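You operate a simulated robot arm through the tools that you are given. There is no shell and no other tool.

Carry out the task below with a simulated two-armed robot. There is one attempt and no reset: what you move stays moved.

## Task
Try the film wrap stop button on a dry run, then press reset.
Fine: stop while the table turns; carriage back at its mark, power off.

The check looks at the end state, three seconds after you hand in, the way a careful person would. Anything else that was tipped, shoved, dropped, spilled or broken makes it a failure.

## Robot
Two 6-joint arms with fingered hands on one trunk that stands fixed in place. Base frame: the origin is at the foot of the trunk, x ahead of it, y to its left, z up. Lengths are in m, angles in degrees, forces in N, time in s.
The left shoulder is at [0.02, 0.157, 0.829], the right one opposite. With the tool pointing down near the work surface each hand reaches from about 0.1 to 0.8 m from the base axis, measured 20 degrees to its own side. Payload 4.1 kg a hand.
The TCP of each hand is the grasp point between the finger pads, 0.033 m short of the fingertips. In the tool frame z runs along the fingers and y along their closing line. Largest opening 0.112 m; the body of the gripper starts 0.039 m behind the TCP. The gripper is a hand of 4 fingers: y runs from the thumb to the fingers, the wrist lies at [-0.016, -0.118, -0.2] in the tool frame, and closing takes about 1.5 s.
Orientation is told as [roll, pitch, yaw] about the base's x, y, z axes, in that order, counted from this pose: with the fingers straight down and the wrist toward the robot, the tool's x, y and z point along [0, 1, 0], [1, 0, 0] and [0, 0, -1] of the base frame.

## Interface
- The arms move only by the tool step_arm. It takes "left_deltas", "right_deltas" or both (then of equal length, played together; a hand with none holds still); each is a list of rows, each a list of 6 numbers: the shift along the base's x, y, z in cm, then the turn, a rotation vector about the base's x, y, z in degrees. In form: [[tx, ty, tz, wx, wy, wz], ...]. A call has 1 to 20 rows; each row shifts and turns the commanded pose from where the row before left it. "left_fingers" and "right_fingers" are, for a hand that has rows, the gripper command, from -1 (fully open) to 1 (shut), values between in proportion, set as the call begins (left out, the last holds). A row lasts 0.2 s, in which the tool goes at most 0.05 m and 8.6 degrees; a call with a longer step from one row to the next is refused whole, and so is a gripper value outside its range. A pose out of reach is approached as far as the arm can. The call stops where the force on the tool passes 40 N (or 10 N more than at its start, if that is more) or the arm is blocked; 0.2 s more then pass. The fingers move at their own pace (about 0.072 m/s each) and stop on an object; they squeeze with about 29 N. The grip force told is the motor's: it shows also when the fingers shut on nothing. Time passes only in rows, and 0.2 s behind the last, so rows that do not move let the fingers close. The reply holds the time, the measured pose of the TCP, the force on the tool along the base axes, the opening and the grip force, in the units named above and with some noise, with the torque about the TCP (base axes, N m) and any sound that the robot's microphone picked up.
- Cameras (640 x 400 px; columns grow to the right, rows downward): "scene" is now at [0.0599, -0.0125, 1.4711]; the picture's right is [-0.14, -0.99, 0.00], its down [-0.48, 0.07, -0.88] and it looks along [0.87, -0.12, -0.48] (base axes); focal length 333 px, centre (320, 200). "left" rides on the left gripper at [-0.066, -0.089, -0.13] in its tool frame; the picture's right is [-0.79, -0.29, 0.54], its down [0.55, -0.71, 0.44] and it looks along [0.26, 0.64, 0.72] (tool axes); focal length 247 px, centre (320, 200). "right" rides on the right gripper at [0.066, -0.089, -0.13] in its tool frame; the picture's right is [-0.79, 0.29, -0.54], its down [-0.55, -0.71, 0.44] and it looks along [-0.26, 0.64, 0.72] (tool axes); focal length 247 px, centre (320, 200). There is no depth. A picture from a camera that has moved, and an enlarged one, comes with that camera's place and axes in the base frame and with its lens.
- get_image(camera): a new picture of that camera. No time passes.
- curl_fingers(index, middle, ring, thumb_bend, thumb_turn, hand): sets how far each is bent, from 0 (flat) to 1 (curled in); at 0.3 the hand is open as for a grip, at 0.7 the pads meet at the TCP. One left out holds its place. A second passes; each finger stops where it meets its share of the squeeze, and holds until it gets a number again. A gripper value or a shape takes the hand back. It gives what a move gives, with no picture; readings hold the bend of each and the force on the fingers (four entries, about 0 where the hand has none), thumb and palm. thumb_turn goes from beside the hand (0) to across from the fingers (1), as for a grip.
- hand_shape(shape, hand): the hand has 4 fingers and takes this shape, open, in about a second: jaw (thumb against the fingers, like two jaws); tri (thumb and two fingers); tip (a fingertip pinch); poke (one finger out to press); point (the index stretched); flat (the hand flat); cup (the hand cupped); fist (a fist). The gripper value then closes the fingers along that shape, each until it touches; the sizes above hold for jaw. It gives what a move gives, with no picture.
- aim_head(pan, tilt): turns the head with the scene camera to pan (to the left, within 86 degrees either way) and tilt (down, from -29 to 69), counted from straight ahead of the robot. It gives what a move gives.
- enlarge(camera, box): a new picture of the part [left, top, right, bottom] of that camera's present view, enlarged. No time passes.
- sign_off(): hands the job in; it is judged then, once.

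Nothing tells you positions but the pictures and the camera data. Unless the task says otherwise, let go and move clear before handing in.

The tools are called after "Request:" as a command line: name --argument value ..., lists and objects as JSON in quotes. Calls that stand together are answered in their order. step_arm: Moves the arms, as the interface text tells. Its arguments: {"type":"object","properties":{"left_deltas":{"type":"array","items":{"type":"array","items":{"type":"number"}}},"left_fingers":{"type":"number"},"right_deltas":{"type":"array","items":{"type":"array","items":{"type":"number"}}},"right_fingers":{"type":"number"}},"required":[]} The other tools are called the same way: hand_shape (shape, hand) gives the hand a shape; curl_fingers (index, middle, ring, thumb_bend, thumb_turn, hand) moves the fingers one by one; aim_head (pan, tilt) turns the head that bears the scene camera; get_image (camera) takes a picture; enlarge (camera, box) takes an enlarged picture of a part of a camera's view; sign_off () hands the job in.

At the start:

```text
clock: 0.0
left_tool_pos: [0.3187, 0.0371, 1.2542]
left_tool_rot: [0.0, 0.0, -13.0]
left_ft_force: [0.6, -0.1, 0.8]
left_moment: [0.02, 0.0, -0.01]
left_width: 0.1115
left_finger_force: 0.1
left_shape: jaw
left_bend: [0.3, 0.3, 0.3, 0.3, 0.98]
left_finger forces: [0.0, 0.0, 0.1, 0.0, 0.0, 0.1]
right_tool_pos: [0.3354, -0.2051, 1.2916]
right_tool_rot: [0.0, 0.0, -13.0]
right_ft_force: [0.2, -0.2, 1.1]
right_moment: [0.0, 0.0, 0.02]
right_width: 0.1117
right_finger_force: 0.1
right_shape: jaw
right_bend: [0.3, 0.3, 0.3, 0.3, 0.98]
right_finger forces: [0.0, 0.1, 0.1, 0.1, 0.0, 0.1]
head pan, tilt: [-7.8, 28.9]
```

scene: 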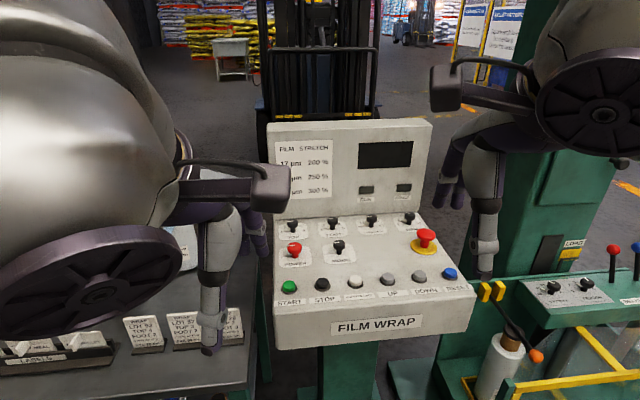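
right: 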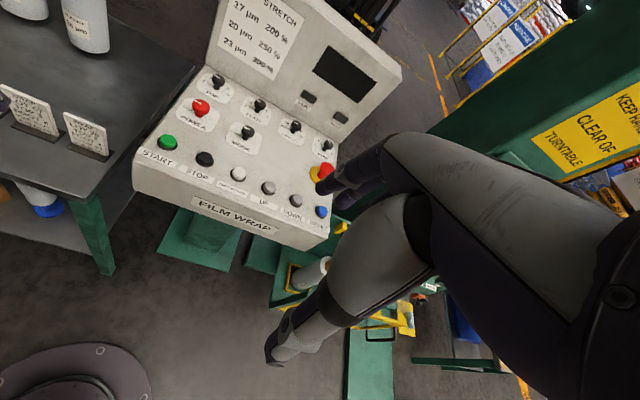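
left: 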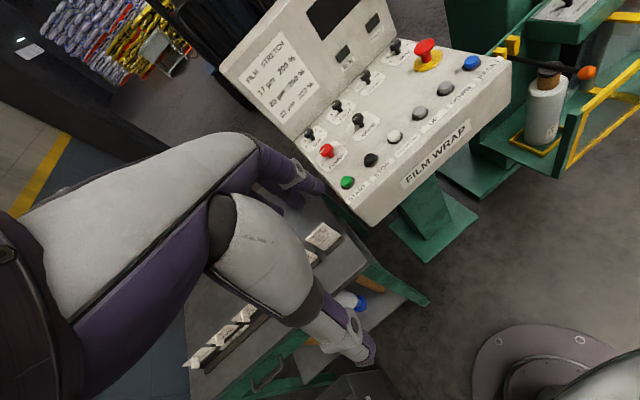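

I see a film-wrap control console ahead with a row of buttons, several knobs, a red emergency button and a red power knob. I'll look closely at the labels before moving anything.

Request:
enlarge --camera "scene" --box '[260, 200, 480, 350]'

Request:
enlarge --camera "scene" --box '[260, 110, 450, 230]'

Request:
enlarge --camera "scene" --box '[440, 220, 640, 400]'

Request:
enlarge --camera "left" --box '[280, 20, 520, 220]'

Request:
enlarge --camera "right" --box '[130, 50, 350, 240]'

```text
2.67 times, centred on (370, 275) of scene
camera zoom: at [0.0599, -0.0125, 1.4711], right [-0.14, -0.99, 0.0], down [-0.48, 0.07, -0.88], along [0.87, -0.12, -0.48], focal length 887 px, centre (187, 0)
```

zoom: 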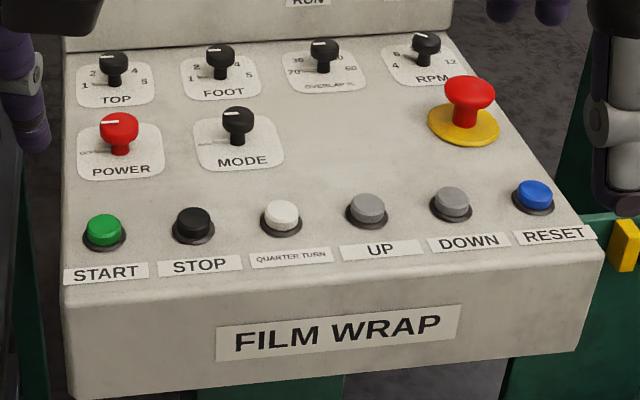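

```text
3.33 times, centred on (355, 170) of scene
camera zoom: at [0.0599, -0.0125, 1.4711], right [-0.14, -0.99, 0.0], down [-0.48, 0.07, -0.88], along [0.87, -0.12, -0.48], focal length 1109 px, centre (203, 300)
```

zoom: 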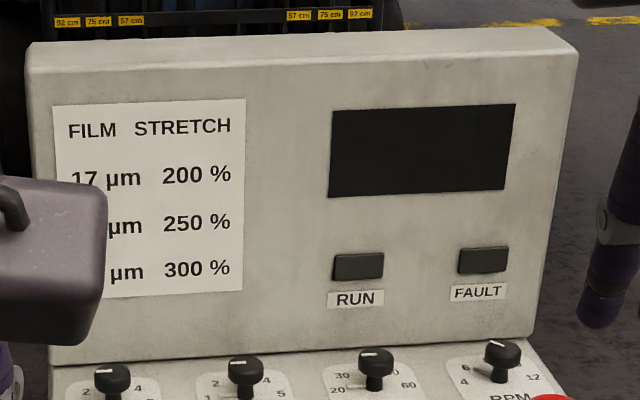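

```text
2.22 times, centred on (540, 310) of scene
camera zoom: at [0.0599, -0.0125, 1.4711], right [-0.14, -0.99, 0.0], down [-0.48, 0.07, -0.88], along [0.87, -0.12, -0.48], focal length 740 px, centre (-169, -44)
```

zoom: 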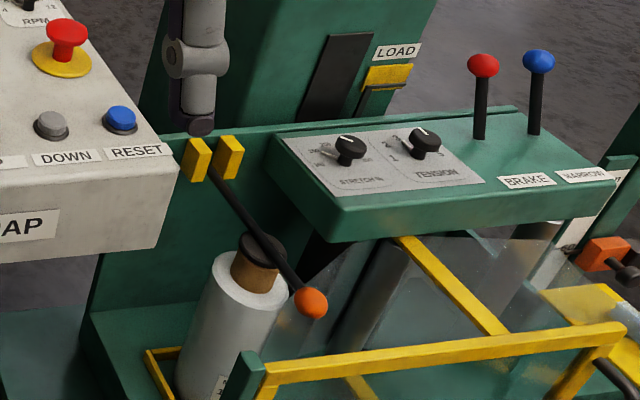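

```text
2.00 times, centred on (400, 120) of left
camera zoom: at [0.2168, -0.0054, 1.3871], right [-0.46, -0.71, -0.54], down [-0.57, 0.7, -0.44], along [0.68, 0.1, -0.72], focal length 494 px, centre (160, 360)
```

zoom: 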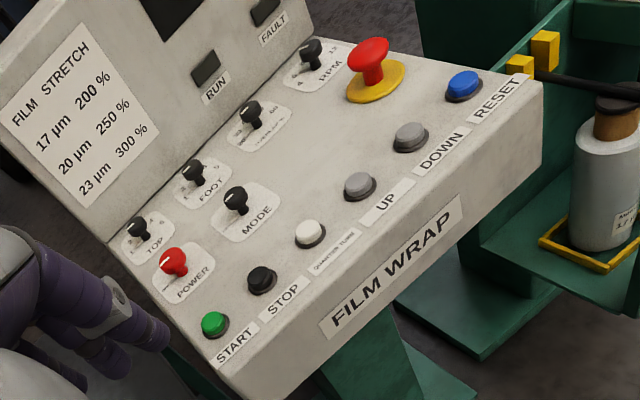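

```text
2.11 times, centred on (240, 145) of right
camera zoom: at [0.2611, -0.1205, 1.4209], right [0.1, -0.84, 0.54], down [-0.82, -0.38, -0.44], along [0.57, -0.4, -0.72], focal length 520 px, centre (488, 316)
```

zoom: 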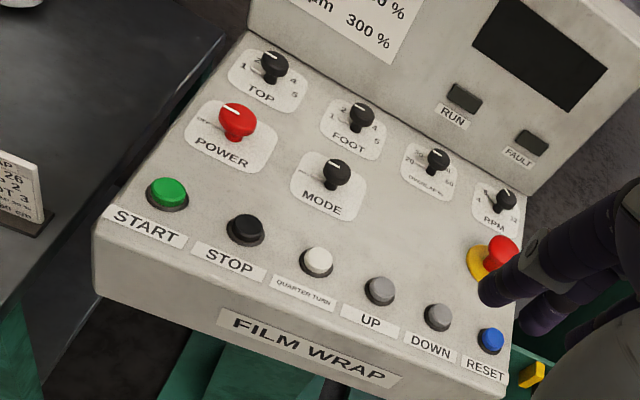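

The console is off (display dark) with START, STOP, QUARTER TURN, UP, DOWN, RESET, and POWER/MODE knobs. I'll look around with the head for the turntable, carriage, mark and any posted instructions.

Request:
aim_head --pan -45 --tilt 25

Request:
get_image --camera "scene"

Request:
aim_head --pan -80 --tilt 25

Request:
get_image --camera "scene"

Request:
aim_head --pan 45 --tilt 35

Request:
get_image --camera "scene"

Request:
aim_head --pan -35 --tilt -5

Request:
get_image --camera "scene"

```text
clock: 1.0
left_tool_pos: [0.3183, 0.0362, 1.2563]
left_tool_rot: [0.0, 0.0, -13.1]
left_ft_force: [0.0, -0.3, 0.1]
left_moment: [0.01, 0.03, -0.04]
left_width: 0.1115
left_finger_force: 0.0
left_shape: jaw
left_bend: [0.3, 0.3, 0.3, 0.3, 0.98]
left_finger forces: [0.1, 0.0, 0.1, 0.0, 0.1, 0.0]
right_tool_pos: [0.3348, -0.2051, 1.2918]
right_tool_rot: [-0.1, 0.0, -13.1]
right_ft_force: [0.5, -0.1, -0.4]
right_moment: [0.02, -0.01, -0.02]
right_width: 0.1115
right_finger_force: 0.1
right_shape: jaw
right_bend: [0.3, 0.3, 0.3, 0.3, 0.98]
right_finger forces: [0.0, 0.0, 0.0, 0.0, 0.1, 0.0]
head pan, tilt: [-45.0, 25.0]
```

```text
taken
```

scene: 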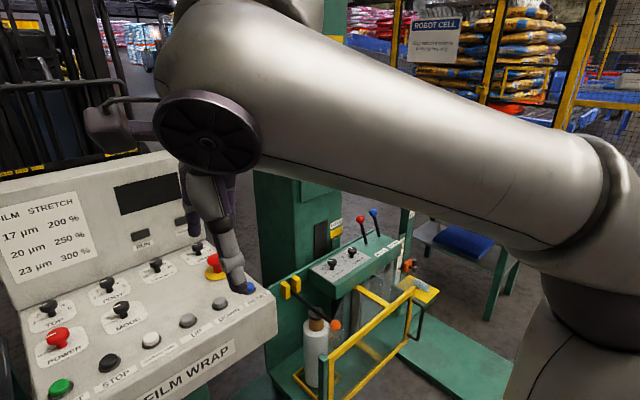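

```text
clock: 2.0
left_tool_pos: [0.3183, 0.0379, 1.2554]
left_tool_rot: [0.0, -0.1, -13.0]
left_ft_force: [-0.4, 0.2, 0.4]
left_moment: [-0.03, -0.01, 0.0]
left_width: 0.1115
left_finger_force: 0.1
left_shape: jaw
left_bend: [0.3, 0.3, 0.3, 0.3, 0.98]
left_finger forces: [0.0, 0.0, 0.1, 0.0, 0.1, 0.1]
right_tool_pos: [0.3351, -0.2065, 1.2924]
right_tool_rot: [0.0, 0.1, -13.0]
right_ft_force: [-0.4, 1.1, 0.5]
right_moment: [0.01, 0.04, 0.0]
right_width: 0.1118
right_finger_force: 0.0
right_shape: jaw
right_bend: [0.3, 0.3, 0.3, 0.3, 0.98]
right_finger forces: [0.0, 0.0, 0.0, 0.0, 0.1, 0.0]
head pan, tilt: [-80.0, 25.0]
```

```text
taken
```

scene: 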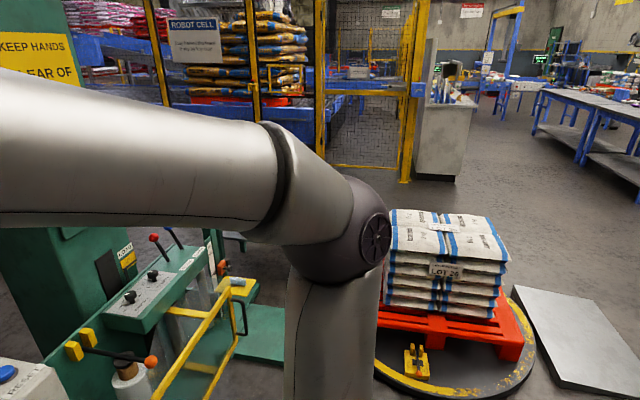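

```text
clock: 4.1
left_tool_pos: [0.3196, 0.0387, 1.2557]
left_tool_rot: [-0.1, 0.0, -13.1]
left_ft_force: [-0.4, 1.0, -0.3]
left_moment: [0.0, -0.04, 0.0]
left_width: 0.1116
left_finger_force: 0.1
left_shape: jaw
left_bend: [0.3, 0.3, 0.3, 0.3, 0.98]
left_finger forces: [0.0, 0.0, 0.1, 0.1, 0.1, 0.0]
right_tool_pos: [0.3347, -0.2047, 1.2924]
right_tool_rot: [0.0, 0.1, -13.1]
right_ft_force: [-0.2, 0.1, 0.5]
right_moment: [0.0, -0.02, -0.04]
right_width: 0.1117
right_finger_force: 0.0
right_shape: jaw
right_bend: [0.3, 0.3, 0.3, 0.3, 0.98]
right_finger forces: [0.0, 0.0, 0.0, 0.1, 0.1, 0.0]
head pan, tilt: [45.0, 35.0]
```

```text
taken
```

scene: 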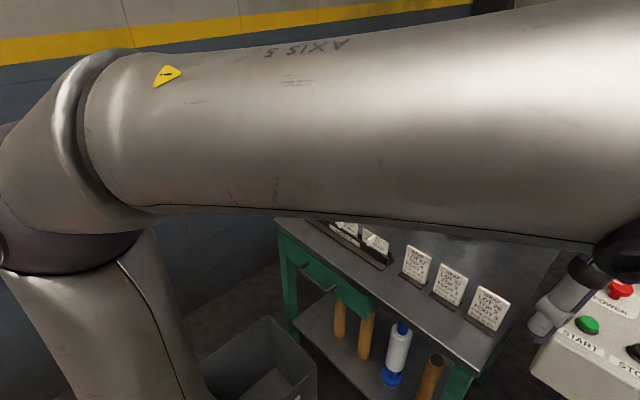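

```text
clock: 5.6
left_tool_pos: [0.3186, 0.0376, 1.2562]
left_tool_rot: [0.0, 0.0, -13.1]
left_ft_force: [-0.3, -0.3, -0.7]
left_moment: [-0.02, -0.01, 0.0]
left_width: 0.1114
left_finger_force: 0.0
left_shape: jaw
left_bend: [0.3, 0.3, 0.3, 0.3, 0.98]
left_finger forces: [0.0, 0.0, 0.0, 0.0, 0.0, 0.1]
right_tool_pos: [0.3344, -0.2055, 1.2915]
right_tool_rot: [0.0, 0.0, -13.1]
right_ft_force: [-0.3, -0.2, -0.2]
right_moment: [-0.02, 0.02, 0.0]
right_width: 0.1117
right_finger_force: 0.0
right_shape: jaw
right_bend: [0.3, 0.3, 0.3, 0.3, 0.98]
right_finger forces: [0.0, 0.0, 0.1, 0.0, 0.1, 0.1]
head pan, tilt: [-35.0, -5.0]
```

```text
taken
```

scene: 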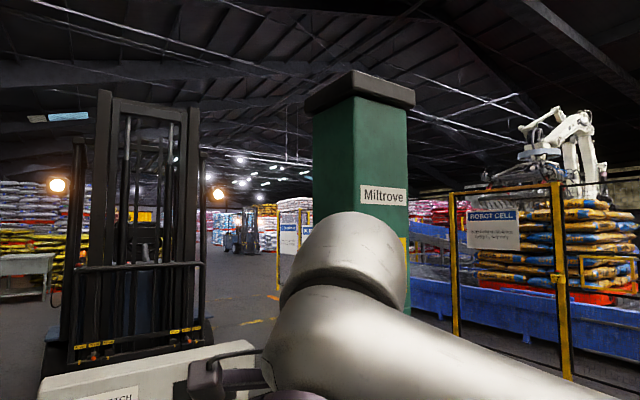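

The turntable with a loaded pallet is to the right, the film carriage is on the green mast. I'll zoom in on signs, knob plates and the carriage's mark.

Request:
enlarge --camera "left" --box '[325, 95, 405, 155]'

Request:
enlarge --camera "left" --box '[300, 110, 380, 170]'

Request:
enlarge --camera "right" --box '[180, 60, 280, 150]'

Request:
aim_head --pan -70 --tilt 40

Request:
get_image --camera "scene"

Request:
aim_head --pan -40 --tilt 50

Request:
get_image --camera "scene"

```text
6.67 times, centred on (365, 125) of left
camera zoom: at [0.2168, -0.0054, 1.3871], right [-0.46, -0.71, -0.54], down [-0.57, 0.7, -0.44], along [0.68, 0.11, -0.72], focal length 1646 px, centre (20, 700)
```

zoom: 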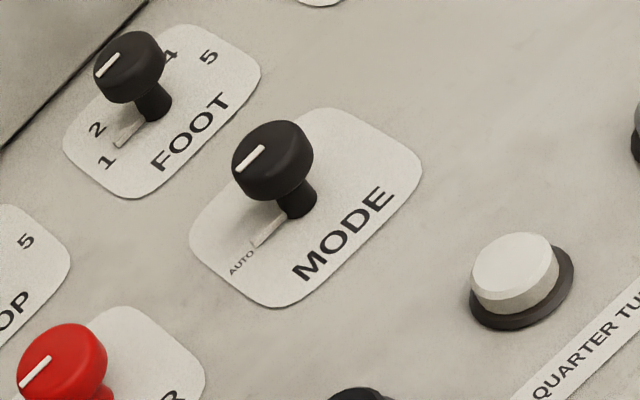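

```text
6.67 times, centred on (340, 140) of left
camera zoom: at [0.2168, -0.0054, 1.3871], right [-0.46, -0.71, -0.54], down [-0.57, 0.7, -0.44], along [0.68, 0.11, -0.72], focal length 1646 px, centre (187, 600)
```

zoom: 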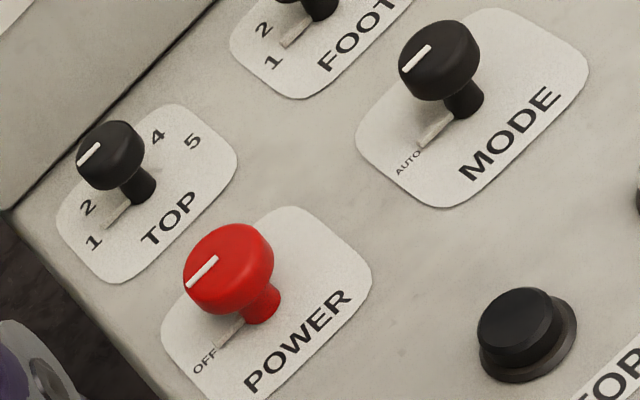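

```text
4.44 times, centred on (230, 105) of right
camera zoom: at [0.2611, -0.1205, 1.4209], right [0.1, -0.84, 0.54], down [-0.82, -0.38, -0.44], along [0.57, -0.4, -0.72], focal length 1098 px, centre (720, 622)
```

zoom: 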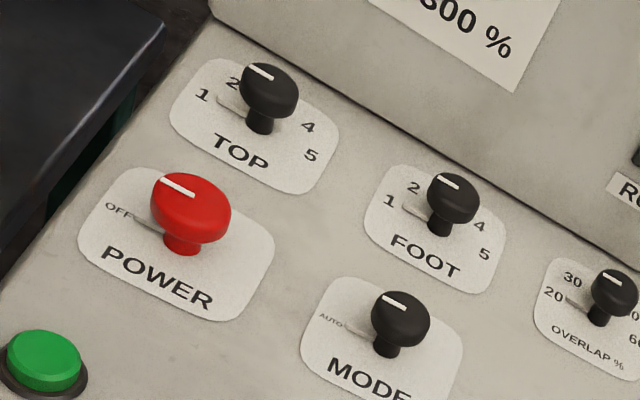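

```text
clock: 6.7
left_tool_pos: [0.3191, 0.0364, 1.2552]
left_tool_rot: [-0.1, 0.1, -13.1]
left_ft_force: [0.0, 0.3, -0.9]
left_moment: [0.01, 0.01, 0.0]
left_width: 0.1115
left_finger_force: 0.0
left_shape: jaw
left_bend: [0.3, 0.3, 0.3, 0.3, 0.98]
left_finger forces: [0.0, 0.1, 0.0, 0.0, 0.1, 0.0]
right_tool_pos: [0.3339, -0.2049, 1.292]
right_tool_rot: [0.0, 0.0, -13.1]
right_ft_force: [-1.5, -0.6, -0.1]
right_moment: [-0.01, -0.02, 0.0]
right_width: 0.1117
right_finger_force: 0.0
right_shape: jaw
right_bend: [0.3, 0.3, 0.3, 0.3, 0.98]
right_finger forces: [0.0, 0.0, 0.1, 0.1, 0.0, 0.0]
head pan, tilt: [-70.0, 40.0]
```

```text
taken
```

scene: 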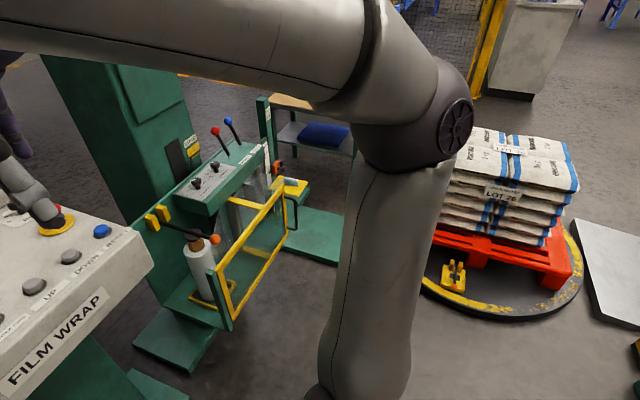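

```text
clock: 7.7
left_tool_pos: [0.3197, 0.0365, 1.2567]
left_tool_rot: [0.1, 0.0, -13.1]
left_ft_force: [0.3, 0.4, -0.1]
left_moment: [0.0, 0.0, -0.02]
left_width: 0.1116
left_finger_force: 0.0
left_shape: jaw
left_bend: [0.3, 0.3, 0.3, 0.3, 0.98]
left_finger forces: [0.0, 0.0, 0.0, 0.0, 0.0, 0.0]
right_tool_pos: [0.3349, -0.2044, 1.2908]
right_tool_rot: [0.0, 0.0, -13.1]
right_ft_force: [-0.3, -0.3, -0.2]
right_moment: [-0.02, -0.01, -0.03]
right_width: 0.1116
right_finger_force: 0.1
right_shape: jaw
right_bend: [0.3, 0.3, 0.3, 0.3, 0.98]
right_finger forces: [0.1, 0.0, 0.1, 0.0, 0.0, 0.0]
head pan, tilt: [-40.0, 50.0]
```

```text
taken
```

scene: 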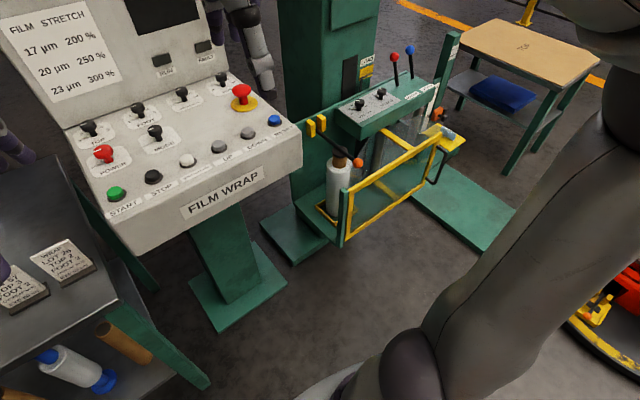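

Request:
enlarge --camera "scene" --box '[280, 30, 480, 250]'

Request:
enlarge --camera "scene" --box '[330, 40, 450, 120]'

Request:
enlarge --camera "scene" --box '[60, 70, 310, 230]'

Request:
enlarge --camera "scene" --box '[0, 220, 210, 400]'

Request:
aim_head --pan -70 --tilt 28

Request:
enlarge --camera "scene" --box '[400, 180, 640, 380]'

Request:
enlarge --camera "scene" --box '[100, 180, 340, 380]'

```text
1.82 times, centred on (380, 140) of scene
camera zoom: at [0.0289, -0.0497, 1.4399], right [-0.64, -0.77, 0.0], down [-0.59, 0.49, -0.64], along [0.49, -0.41, -0.77], focal length 605 px, centre (211, 309)
```

zoom: 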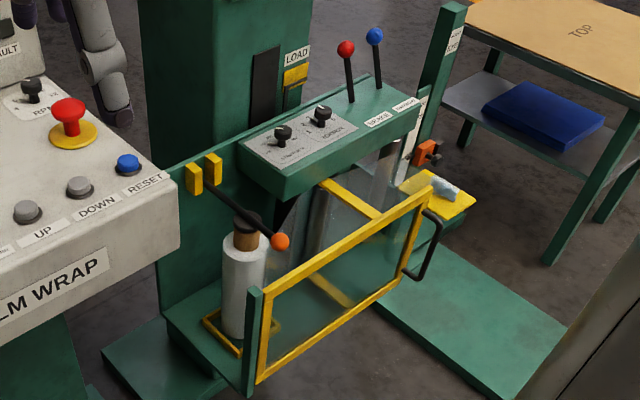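

```text
5.00 times, centred on (390, 80) of scene
camera zoom: at [0.0289, -0.0497, 1.4399], right [-0.64, -0.77, 0.0], down [-0.59, 0.49, -0.64], along [0.49, -0.41, -0.77], focal length 1664 px, centre (-30, 800)
```

zoom: 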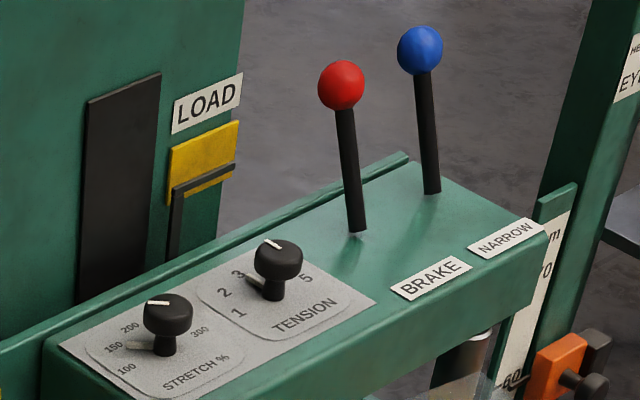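

```text
2.50 times, centred on (185, 150) of scene
camera zoom: at [0.0289, -0.0497, 1.4399], right [-0.64, -0.77, 0.0], down [-0.59, 0.49, -0.64], along [0.49, -0.41, -0.77], focal length 832 px, centre (658, 325)
```

zoom: 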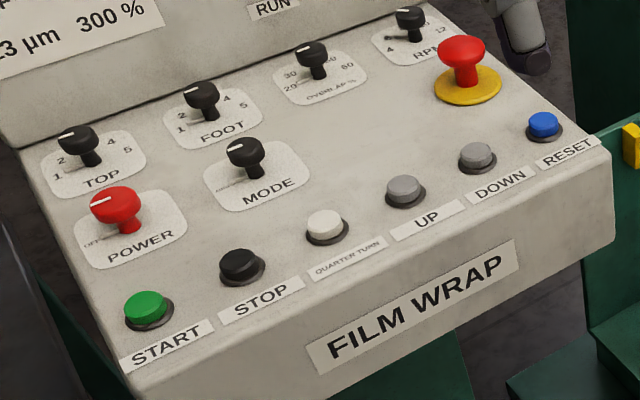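

```text
2.22 times, centred on (105, 310) of scene
camera zoom: at [0.0289, -0.0497, 1.4399], right [-0.64, -0.77, 0.0], down [-0.59, 0.49, -0.64], along [0.49, -0.41, -0.77], focal length 740 px, centre (798, -44)
```

zoom: 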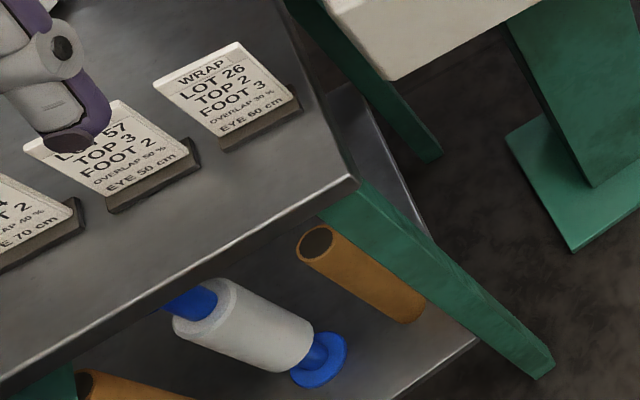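

```text
clock: 8.6
left_tool_pos: [0.3179, 0.0378, 1.2554]
left_tool_rot: [-0.1, 0.1, -13.1]
left_ft_force: [-0.4, 0.8, -0.3]
left_moment: [-0.01, 0.01, -0.03]
left_width: 0.1118
left_finger_force: 0.1
left_shape: jaw
left_bend: [0.3, 0.3, 0.3, 0.3, 0.98]
left_finger forces: [0.1, 0.0, 0.0, 0.1, 0.0, 0.0]
right_tool_pos: [0.3341, -0.2055, 1.2915]
right_tool_rot: [0.0, -0.1, -13.1]
right_ft_force: [0.3, 0.0, 0.4]
right_moment: [0.0, -0.02, 0.0]
right_width: 0.1117
right_finger_force: 0.0
right_shape: jaw
right_bend: [0.3, 0.3, 0.3, 0.3, 0.98]
right_finger forces: [0.1, 0.1, 0.0, 0.0, 0.0, 0.1]
head pan, tilt: [-70.0, 28.0]
```

```text
2.00 times, centred on (520, 280) of scene
camera zoom: at [0.0012, -0.0858, 1.4725], right [-0.94, -0.34, 0.0], down [-0.16, 0.44, -0.88], along [0.3, -0.83, -0.47], focal length 666 px, centre (-80, 40)
```

zoom: 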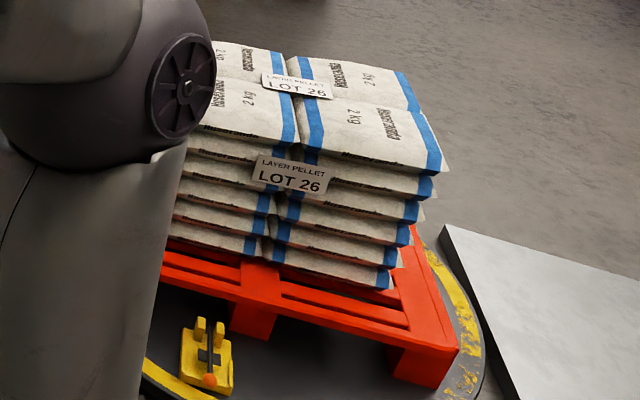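

```text
2.00 times, centred on (220, 280) of scene
camera zoom: at [0.0012, -0.0858, 1.4725], right [-0.94, -0.34, 0.0], down [-0.16, 0.44, -0.88], along [0.3, -0.83, -0.47], focal length 666 px, centre (520, 40)
```

zoom: 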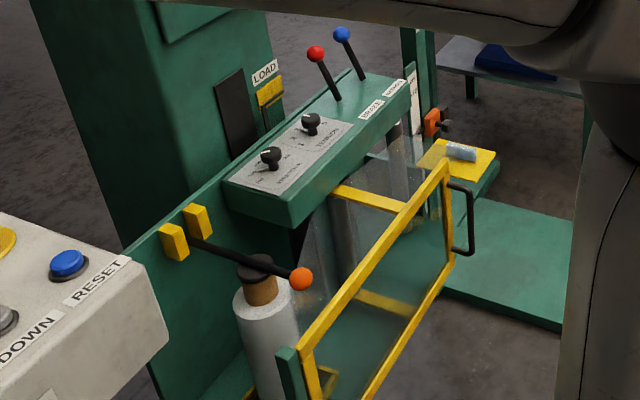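

Display dark, POWER at OFF, MODE at AUTO, film tail parked on the carriage (so it's a dry run), carriage at its LOAD mark. The console's button row runs roughly from (0.59, -0.02) to (0.60, -0.39) at z≈0.96; I'll bring the left hand over the POWER knob for a closer look and shift the right hand a bit aside.

Request:
aim_head --pan -7.8 --tilt 28.9

Request:
step_arm --left_deltas '[[4, 0, 0, 0, 0, 0], [4, 0, 0, 0, 0, 0], [4, 0, -1, 0, 0, 0], [4, 0, -2, 0, 0, 0]]' --right_deltas '[[-1, -2, 0, 0, 0, 0], [-1, -2, 0, 0, 0, 0], [-1, -2, 0, 0, 0, 0], [-1, -2, 0, 0, 0, 0]]'

Request:
get_image --camera "left"

Request:
get_image --camera "right"

Request:
get_image --camera "scene"

```text
clock: 10.0
left_tool_pos: [0.3188, 0.0375, 1.2551]
left_tool_rot: [0.0, 0.1, -13.1]
left_ft_force: [0.5, 0.2, 0.3]
left_moment: [0.01, -0.01, 0.01]
left_width: 0.1115
left_finger_force: 0.0
left_shape: jaw
left_bend: [0.3, 0.3, 0.3, 0.3, 0.98]
left_finger forces: [0.0, 0.0, 0.0, 0.0, 0.0, 0.0]
right_tool_pos: [0.3347, -0.2052, 1.2917]
right_tool_rot: [0.0, -0.1, -13.0]
right_ft_force: [-0.1, -0.6, -0.1]
right_moment: [-0.01, 0.01, 0.0]
right_width: 0.1116
right_finger_force: 0.1
right_shape: jaw
right_bend: [0.3, 0.3, 0.3, 0.3, 0.98]
right_finger forces: [0.0, 0.1, 0.0, 0.0, 0.1, 0.1]
head pan, tilt: [-7.8, 28.9]
```

```text
clock: 11.0
left_tool_pos: [0.4793, 0.0356, 1.2273]
left_tool_rot: [-0.1, -0.1, -13.3]
left_ft_force: [-0.4, -0.3, -0.3]
left_moment: [-0.02, -0.03, -0.02]
left_width: 0.1117
left_finger_force: 0.1
left_shape: jaw
left_bend: [0.3, 0.3, 0.3, 0.3, 0.98]
left_finger forces: [0.0, 0.0, 0.0, 0.0, 0.0, 0.0]
right_tool_pos: [0.2945, -0.2844, 1.2902]
right_tool_rot: [0.0, 0.0, -13.1]
right_ft_force: [0.2, 0.5, 0.4]
right_moment: [-0.03, -0.01, -0.01]
right_width: 0.1115
right_finger_force: 0.0
right_shape: jaw
right_bend: [0.3, 0.3, 0.3, 0.3, 0.98]
right_finger forces: [0.0, 0.0, 0.1, 0.0, 0.0, 0.0]
head pan, tilt: [-7.8, 28.9]
```

```text
taken
camera left: at [0.3771, -0.0072, 1.3583], right [-0.46, -0.71, -0.54], down [-0.57, 0.7, -0.44], along [0.69, 0.1, -0.72], focal length 247 px, centre (320, 200)
```

left: 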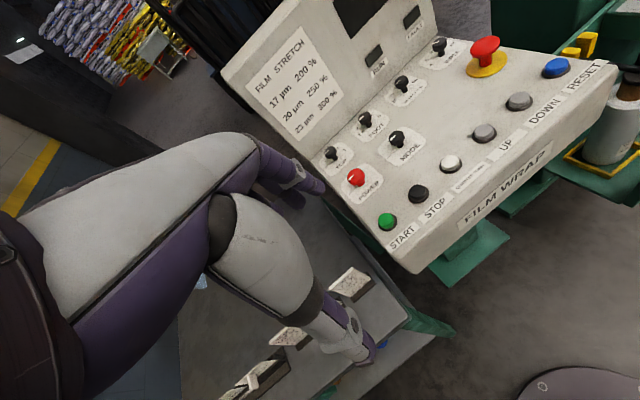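

```text
taken
camera right: at [0.2211, -0.1996, 1.4192], right [0.1, -0.84, 0.54], down [-0.82, -0.38, -0.44], along [0.57, -0.4, -0.72], focal length 247 px, centre (320, 200)
```

right: 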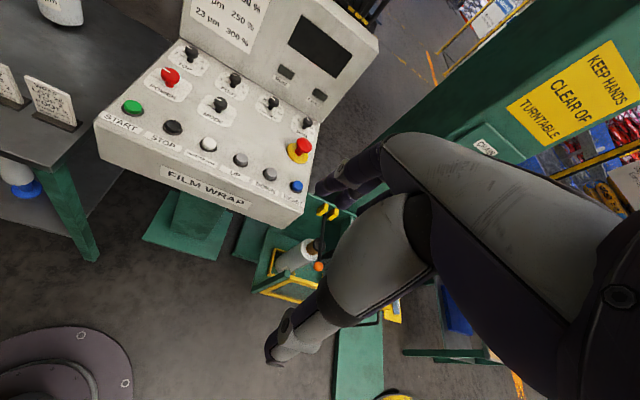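

```text
taken
```

scene: 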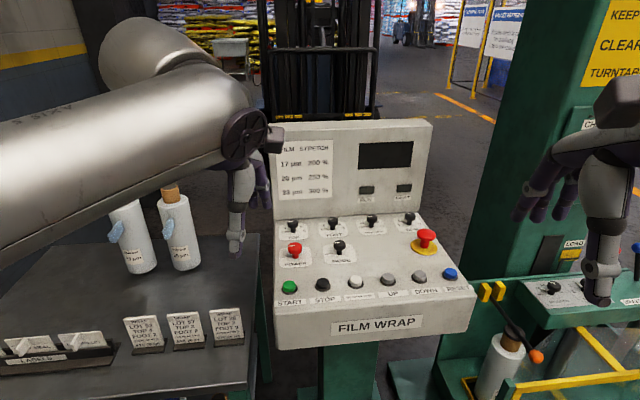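

Request:
enlarge --camera "left" --box '[310, 120, 470, 220]'

Request:
enlarge --camera "left" --box '[440, 20, 600, 120]'

Request:
enlarge --camera "left" --box '[320, 140, 480, 240]'

Request:
enlarge --camera "scene" --box '[270, 205, 430, 305]'

Request:
enlarge --camera "right" --box '[90, 40, 250, 140]'

```text
4.00 times, centred on (390, 170) of left
camera zoom: at [0.3771, -0.0072, 1.3583], right [-0.46, -0.71, -0.54], down [-0.57, 0.7, -0.44], along [0.69, 0.1, -0.72], focal length 988 px, centre (40, 320)
```

zoom: 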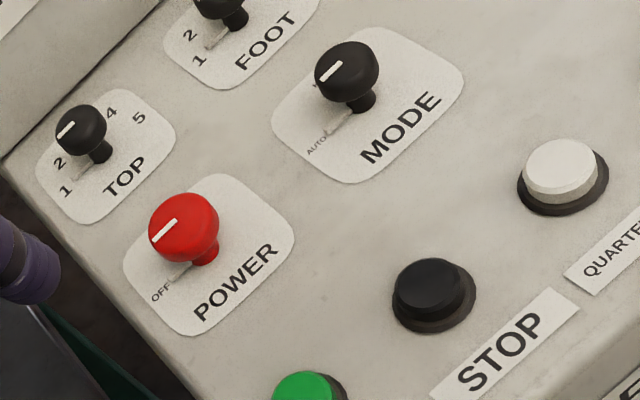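

```text
4.00 times, centred on (520, 70) of left
camera zoom: at [0.3771, -0.0072, 1.3583], right [-0.46, -0.71, -0.54], down [-0.57, 0.7, -0.44], along [0.69, 0.1, -0.72], focal length 988 px, centre (-480, 720)
```

zoom: 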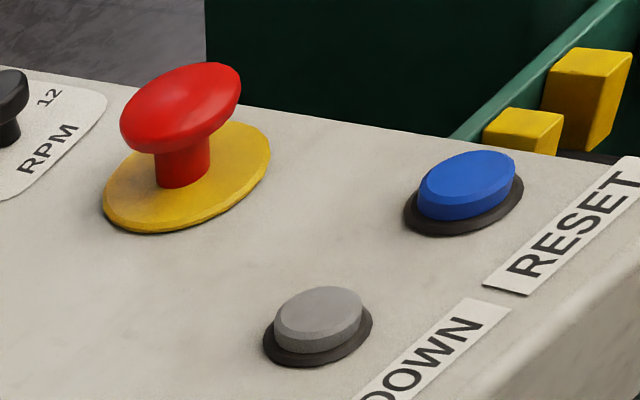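

```text
4.00 times, centred on (400, 190) of left
camera zoom: at [0.3771, -0.0072, 1.3583], right [-0.46, -0.71, -0.54], down [-0.57, 0.7, -0.44], along [0.69, 0.1, -0.72], focal length 988 px, centre (0, 240)
```

zoom: 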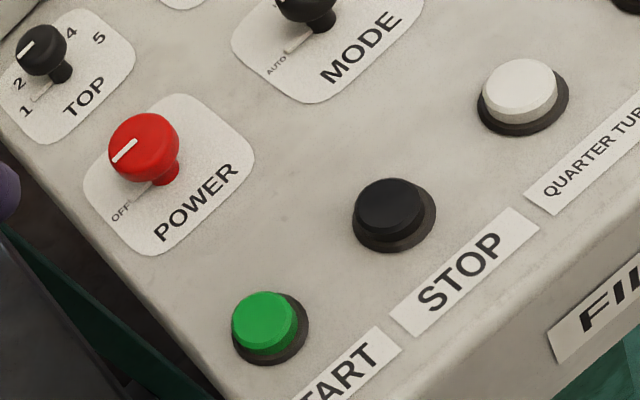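

```text
4.00 times, centred on (350, 255) of scene
camera zoom: at [0.0595, -0.012, 1.4712], right [-0.14, -0.99, 0.0], down [-0.48, 0.07, -0.88], along [0.87, -0.12, -0.48], focal length 1331 px, centre (200, -20)
```

zoom: 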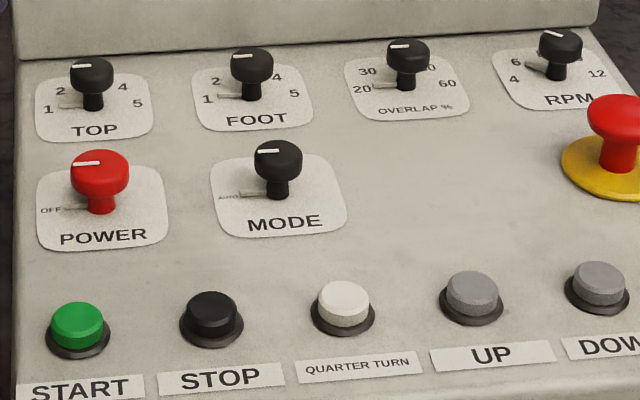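

```text
4.00 times, centred on (170, 90) of right
camera zoom: at [0.2211, -0.1996, 1.4192], right [0.1, -0.84, 0.54], down [-0.82, -0.38, -0.44], along [0.57, -0.4, -0.72], focal length 988 px, centre (920, 640)
```

zoom: 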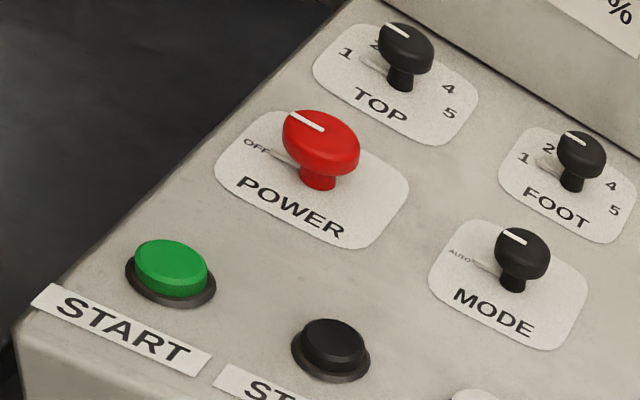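

The panel top is about horizontal at z≈0.955; I place POWER at about (0.709, -0.041) with its head top at z≈0.987, START at (0.599, -0.019), STOP at (0.597, -0.091), RESET at (0.589, -0.377). Next I move the left hand above the POWER knob, turned so it can rotate clockwise.

Request:
step_arm --left_deltas '[[2.9, -1.0, -1.0, 0, 0, 4.1], [2.9, -1.0, -1.0, 0, 0, 4.1], [2.9, -1.0, -1.0, 0, 0, 4.1], [2.9, -1.0, -1.0, 0, 0, 4.1], [2.9, -1.0, -1.0, 0, 0, 4.1], [2.9, -0.9, -1.0, 0, 0, 4.1], [2.9, -0.9, -1.0, 0, 0, 4.1], [2.7, -0.9, -1.0, 0, 0, 4.1]]'

Request:
get_image --camera "left"

Request:
get_image --camera "right"

Request:
get_image --camera "scene"

```text
clock: 12.8
left_tool_pos: [0.6559, -0.0249, 1.1026]
left_tool_rot: [-0.1, 0.0, 19.7]
left_ft_force: [1.0, -0.3, 0.9]
left_moment: [0.02, 0.01, 0.01]
left_width: 0.112
left_finger_force: 0.0
left_shape: jaw
left_bend: [0.3, 0.3, 0.3, 0.3, 0.98]
left_finger forces: [0.0, 0.0, 0.1, 0.0, 0.1, 0.1]
left hand out of reach, approached as far as the arm can: row 6, 7, 8
right_tool_pos: [0.2949, -0.2858, 1.2902]
right_tool_rot: [0.0, 0.0, -13.2]
right_ft_force: [0.4, -1.2, -0.2]
right_moment: [0.03, 0.0, -0.01]
right_width: 0.1117
right_finger_force: 0.1
right_shape: jaw
right_bend: [0.3, 0.3, 0.3, 0.3, 0.98]
right_finger forces: [0.1, 0.1, 0.0, 0.0, 0.1, 0.0]
head pan, tilt: [-7.8, 28.9]
```

```text
taken
camera left: at [0.5939, -0.1162, 1.2334], right [0.0, -0.84, -0.54], down [-0.86, 0.28, -0.44], along [0.52, 0.46, -0.72], focal length 247 px, centre (320, 200)
```

left: 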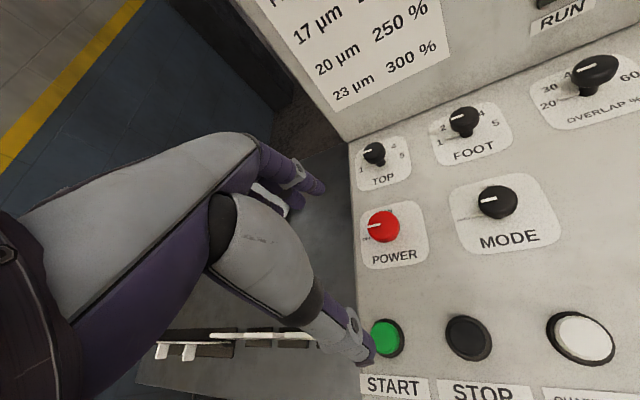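

```text
taken
camera right: at [0.2218, -0.2001, 1.4192], right [0.1, -0.84, 0.54], down [-0.82, -0.38, -0.44], along [0.57, -0.4, -0.72], focal length 247 px, centre (320, 200)
```

right: 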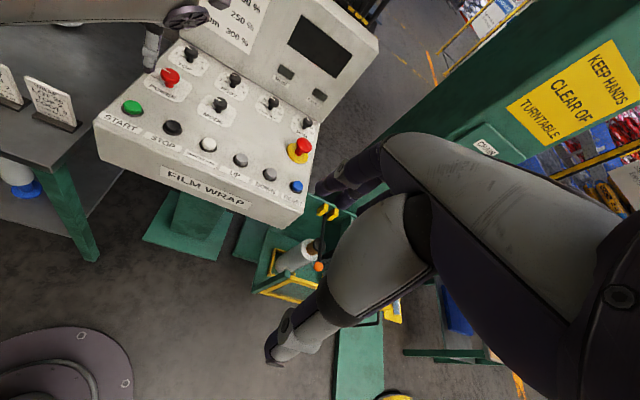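

```text
taken
```

scene: 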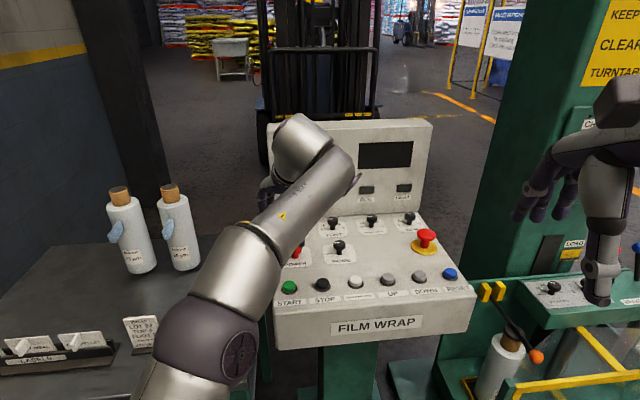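

Request:
enlarge --camera "left" --box '[340, 180, 580, 290]'

Request:
enlarge --camera "left" --box '[350, 190, 450, 280]'

```text
2.67 times, centred on (460, 235) of left
camera zoom: at [0.5939, -0.1162, 1.2334], right [0.0, -0.84, -0.54], down [-0.86, 0.28, -0.44], along [0.52, 0.46, -0.72], focal length 659 px, centre (-53, 107)
```

zoom: 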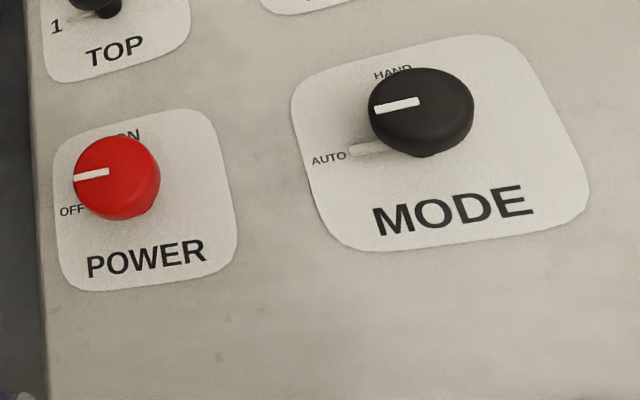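

```text
4.44 times, centred on (400, 235) of left
camera zoom: at [0.5939, -0.1162, 1.2334], right [0.0, -0.84, -0.54], down [-0.86, 0.28, -0.44], along [0.52, 0.46, -0.72], focal length 1098 px, centre (-36, 44)
```

zoom: 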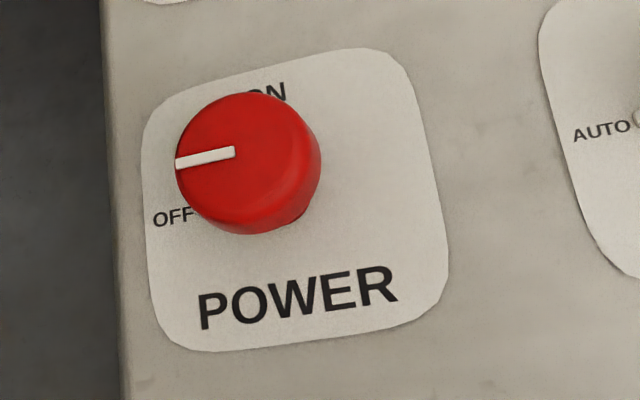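

POWER shows OFF at 9 o'clock and ON at 12 o'clock; MODE is on AUTO (other position HAND). The vertical pose was out of reach at that height, so I'll back up a little to see what the commanded pose is, and give the right hand a poke shape for the buttons.

Request:
step_arm --left_deltas '[[-5, 0, 0, 0, 0, -4], [-3, 0, 0, 0, 0, -4]]'

Request:
hand_shape --hand "right" --shape "poke"

Request:
get_image --camera "right"

Request:
get_image --camera "scene"

```text
clock: 13.4
left_tool_pos: [0.577, -0.0238, 1.1025]
left_tool_rot: [-0.1, 0.0, 11.6]
left_ft_force: [0.7, 0.5, 0.0]
left_moment: [0.03, 0.02, -0.01]
left_width: 0.1115
left_finger_force: 0.0
left_shape: jaw
left_bend: [0.3, 0.3, 0.3, 0.3, 0.98]
left_finger forces: [0.0, 0.0, 0.0, 0.1, 0.1, 0.0]
right_tool_pos: [0.2957, -0.2844, 1.2894]
right_tool_rot: [0.0, -0.1, -13.1]
right_ft_force: [0.9, 0.0, -0.3]
right_moment: [-0.02, 0.02, -0.01]
right_width: 0.1119
right_finger_force: 0.0
right_shape: jaw
right_bend: [0.3, 0.3, 0.3, 0.3, 0.98]
right_finger forces: [0.1, 0.0, 0.0, 0.1, 0.0, 0.1]
head pan, tilt: [-7.8, 28.9]
```

```text
clock: 14.3
left_tool_pos: [0.5754, -0.0234, 1.1043]
left_tool_rot: [0.0, 0.0, 11.7]
left_ft_force: [-0.3, -0.9, -0.3]
left_moment: [0.01, -0.02, 0.0]
left_width: 0.1121
left_finger_force: 0.0
left_shape: jaw
left_bend: [0.3, 0.3, 0.3, 0.3, 0.98]
left_finger forces: [0.0, 0.0, 0.1, 0.0, 0.0, 0.0]
right_tool_pos: [0.2943, -0.2847, 1.2893]
right_tool_rot: [0.0, 0.1, -13.1]
right_ft_force: [0.0, -0.2, -0.6]
right_moment: [0.01, -0.01, -0.01]
right_width: 0.0
right_finger_force: 0.1
right_shape: poke
right_bend: [0.7, 0.7, 0.99, 1.0, 1.0]
right_finger forces: [0.1, 0.1, 0.0, 0.0, 0.0, 0.0]
head pan, tilt: [-7.8, 28.9]
```

```text
taken
camera right: at [0.2216, -0.1999, 1.4193], right [0.1, -0.84, 0.54], down [-0.82, -0.38, -0.44], along [0.57, -0.4, -0.72], focal length 247 px, centre (320, 200)
```

right: 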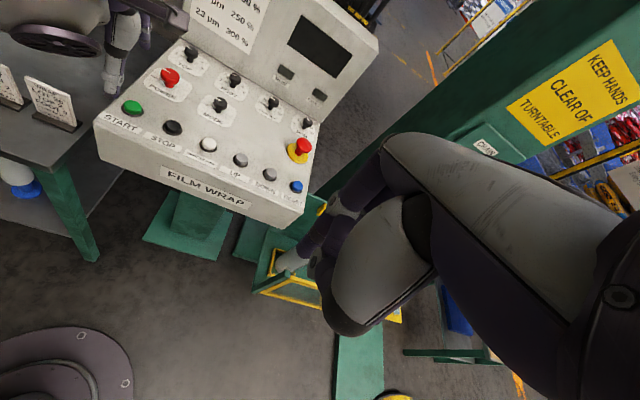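

```text
taken
```

scene: 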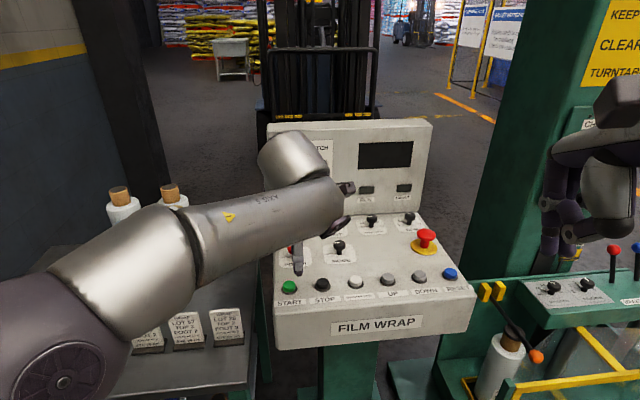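

Request:
enlarge --camera "right" --box '[250, 140, 450, 340]'

Request:
enlarge --camera "scene" --box '[500, 60, 640, 280]'

Request:
get_image --camera "left"

```text
2.00 times, centred on (350, 240) of right
camera zoom: at [0.2216, -0.1999, 1.4193], right [0.1, -0.84, 0.54], down [-0.82, -0.38, -0.44], along [0.57, -0.4, -0.72], focal length 494 px, centre (260, 120)
```

zoom: 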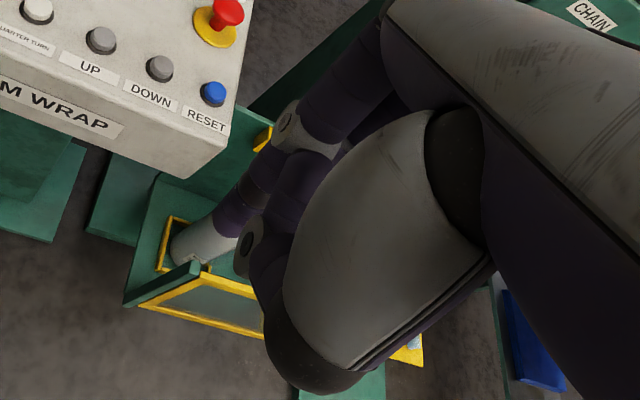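

```text
1.82 times, centred on (570, 170) of scene
camera zoom: at [0.0599, -0.0124, 1.4711], right [-0.14, -0.99, 0.0], down [-0.48, 0.07, -0.88], along [0.87, -0.12, -0.48], focal length 605 px, centre (-134, 254)
```

zoom: 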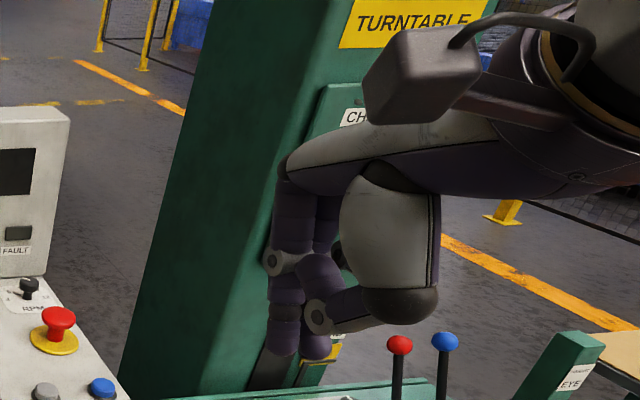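

```text
taken
camera left: at [0.5016, -0.1047, 1.2342], right [-0.12, -0.83, -0.54], down [-0.81, 0.4, -0.44], along [0.58, 0.38, -0.72], focal length 247 px, centre (320, 200)
```

left: 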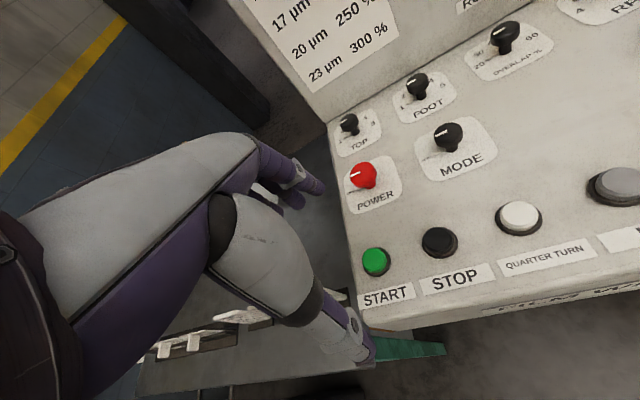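

Request:
enlarge --camera "scene" --box '[540, 120, 620, 200]'

Request:
enlarge --camera "right" --box '[290, 150, 390, 270]'

```text
5.00 times, centred on (580, 160) of scene
camera zoom: at [0.0599, -0.0124, 1.4711], right [-0.14, -0.99, 0.0], down [-0.48, 0.07, -0.88], along [0.87, -0.12, -0.48], focal length 1664 px, centre (-980, 400)
```

zoom: 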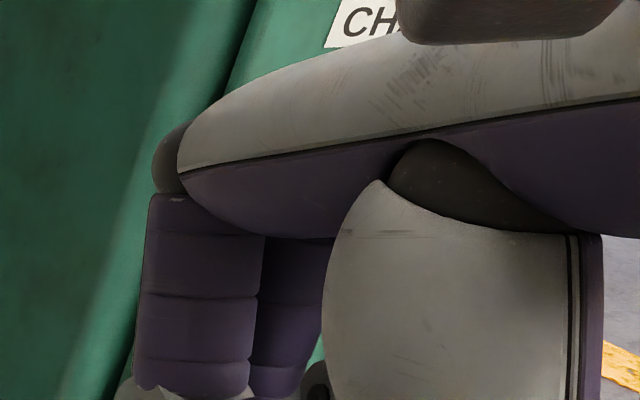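

```text
3.33 times, centred on (340, 210) of right
camera zoom: at [0.2216, -0.1999, 1.4193], right [0.1, -0.84, 0.54], down [-0.82, -0.38, -0.44], along [0.57, -0.4, -0.72], focal length 823 px, centre (253, 167)
```

zoom: 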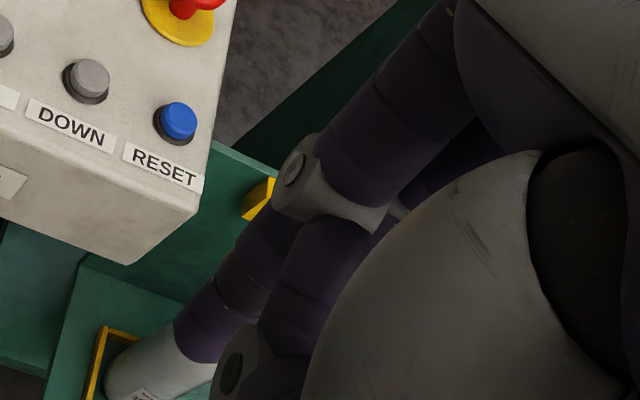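

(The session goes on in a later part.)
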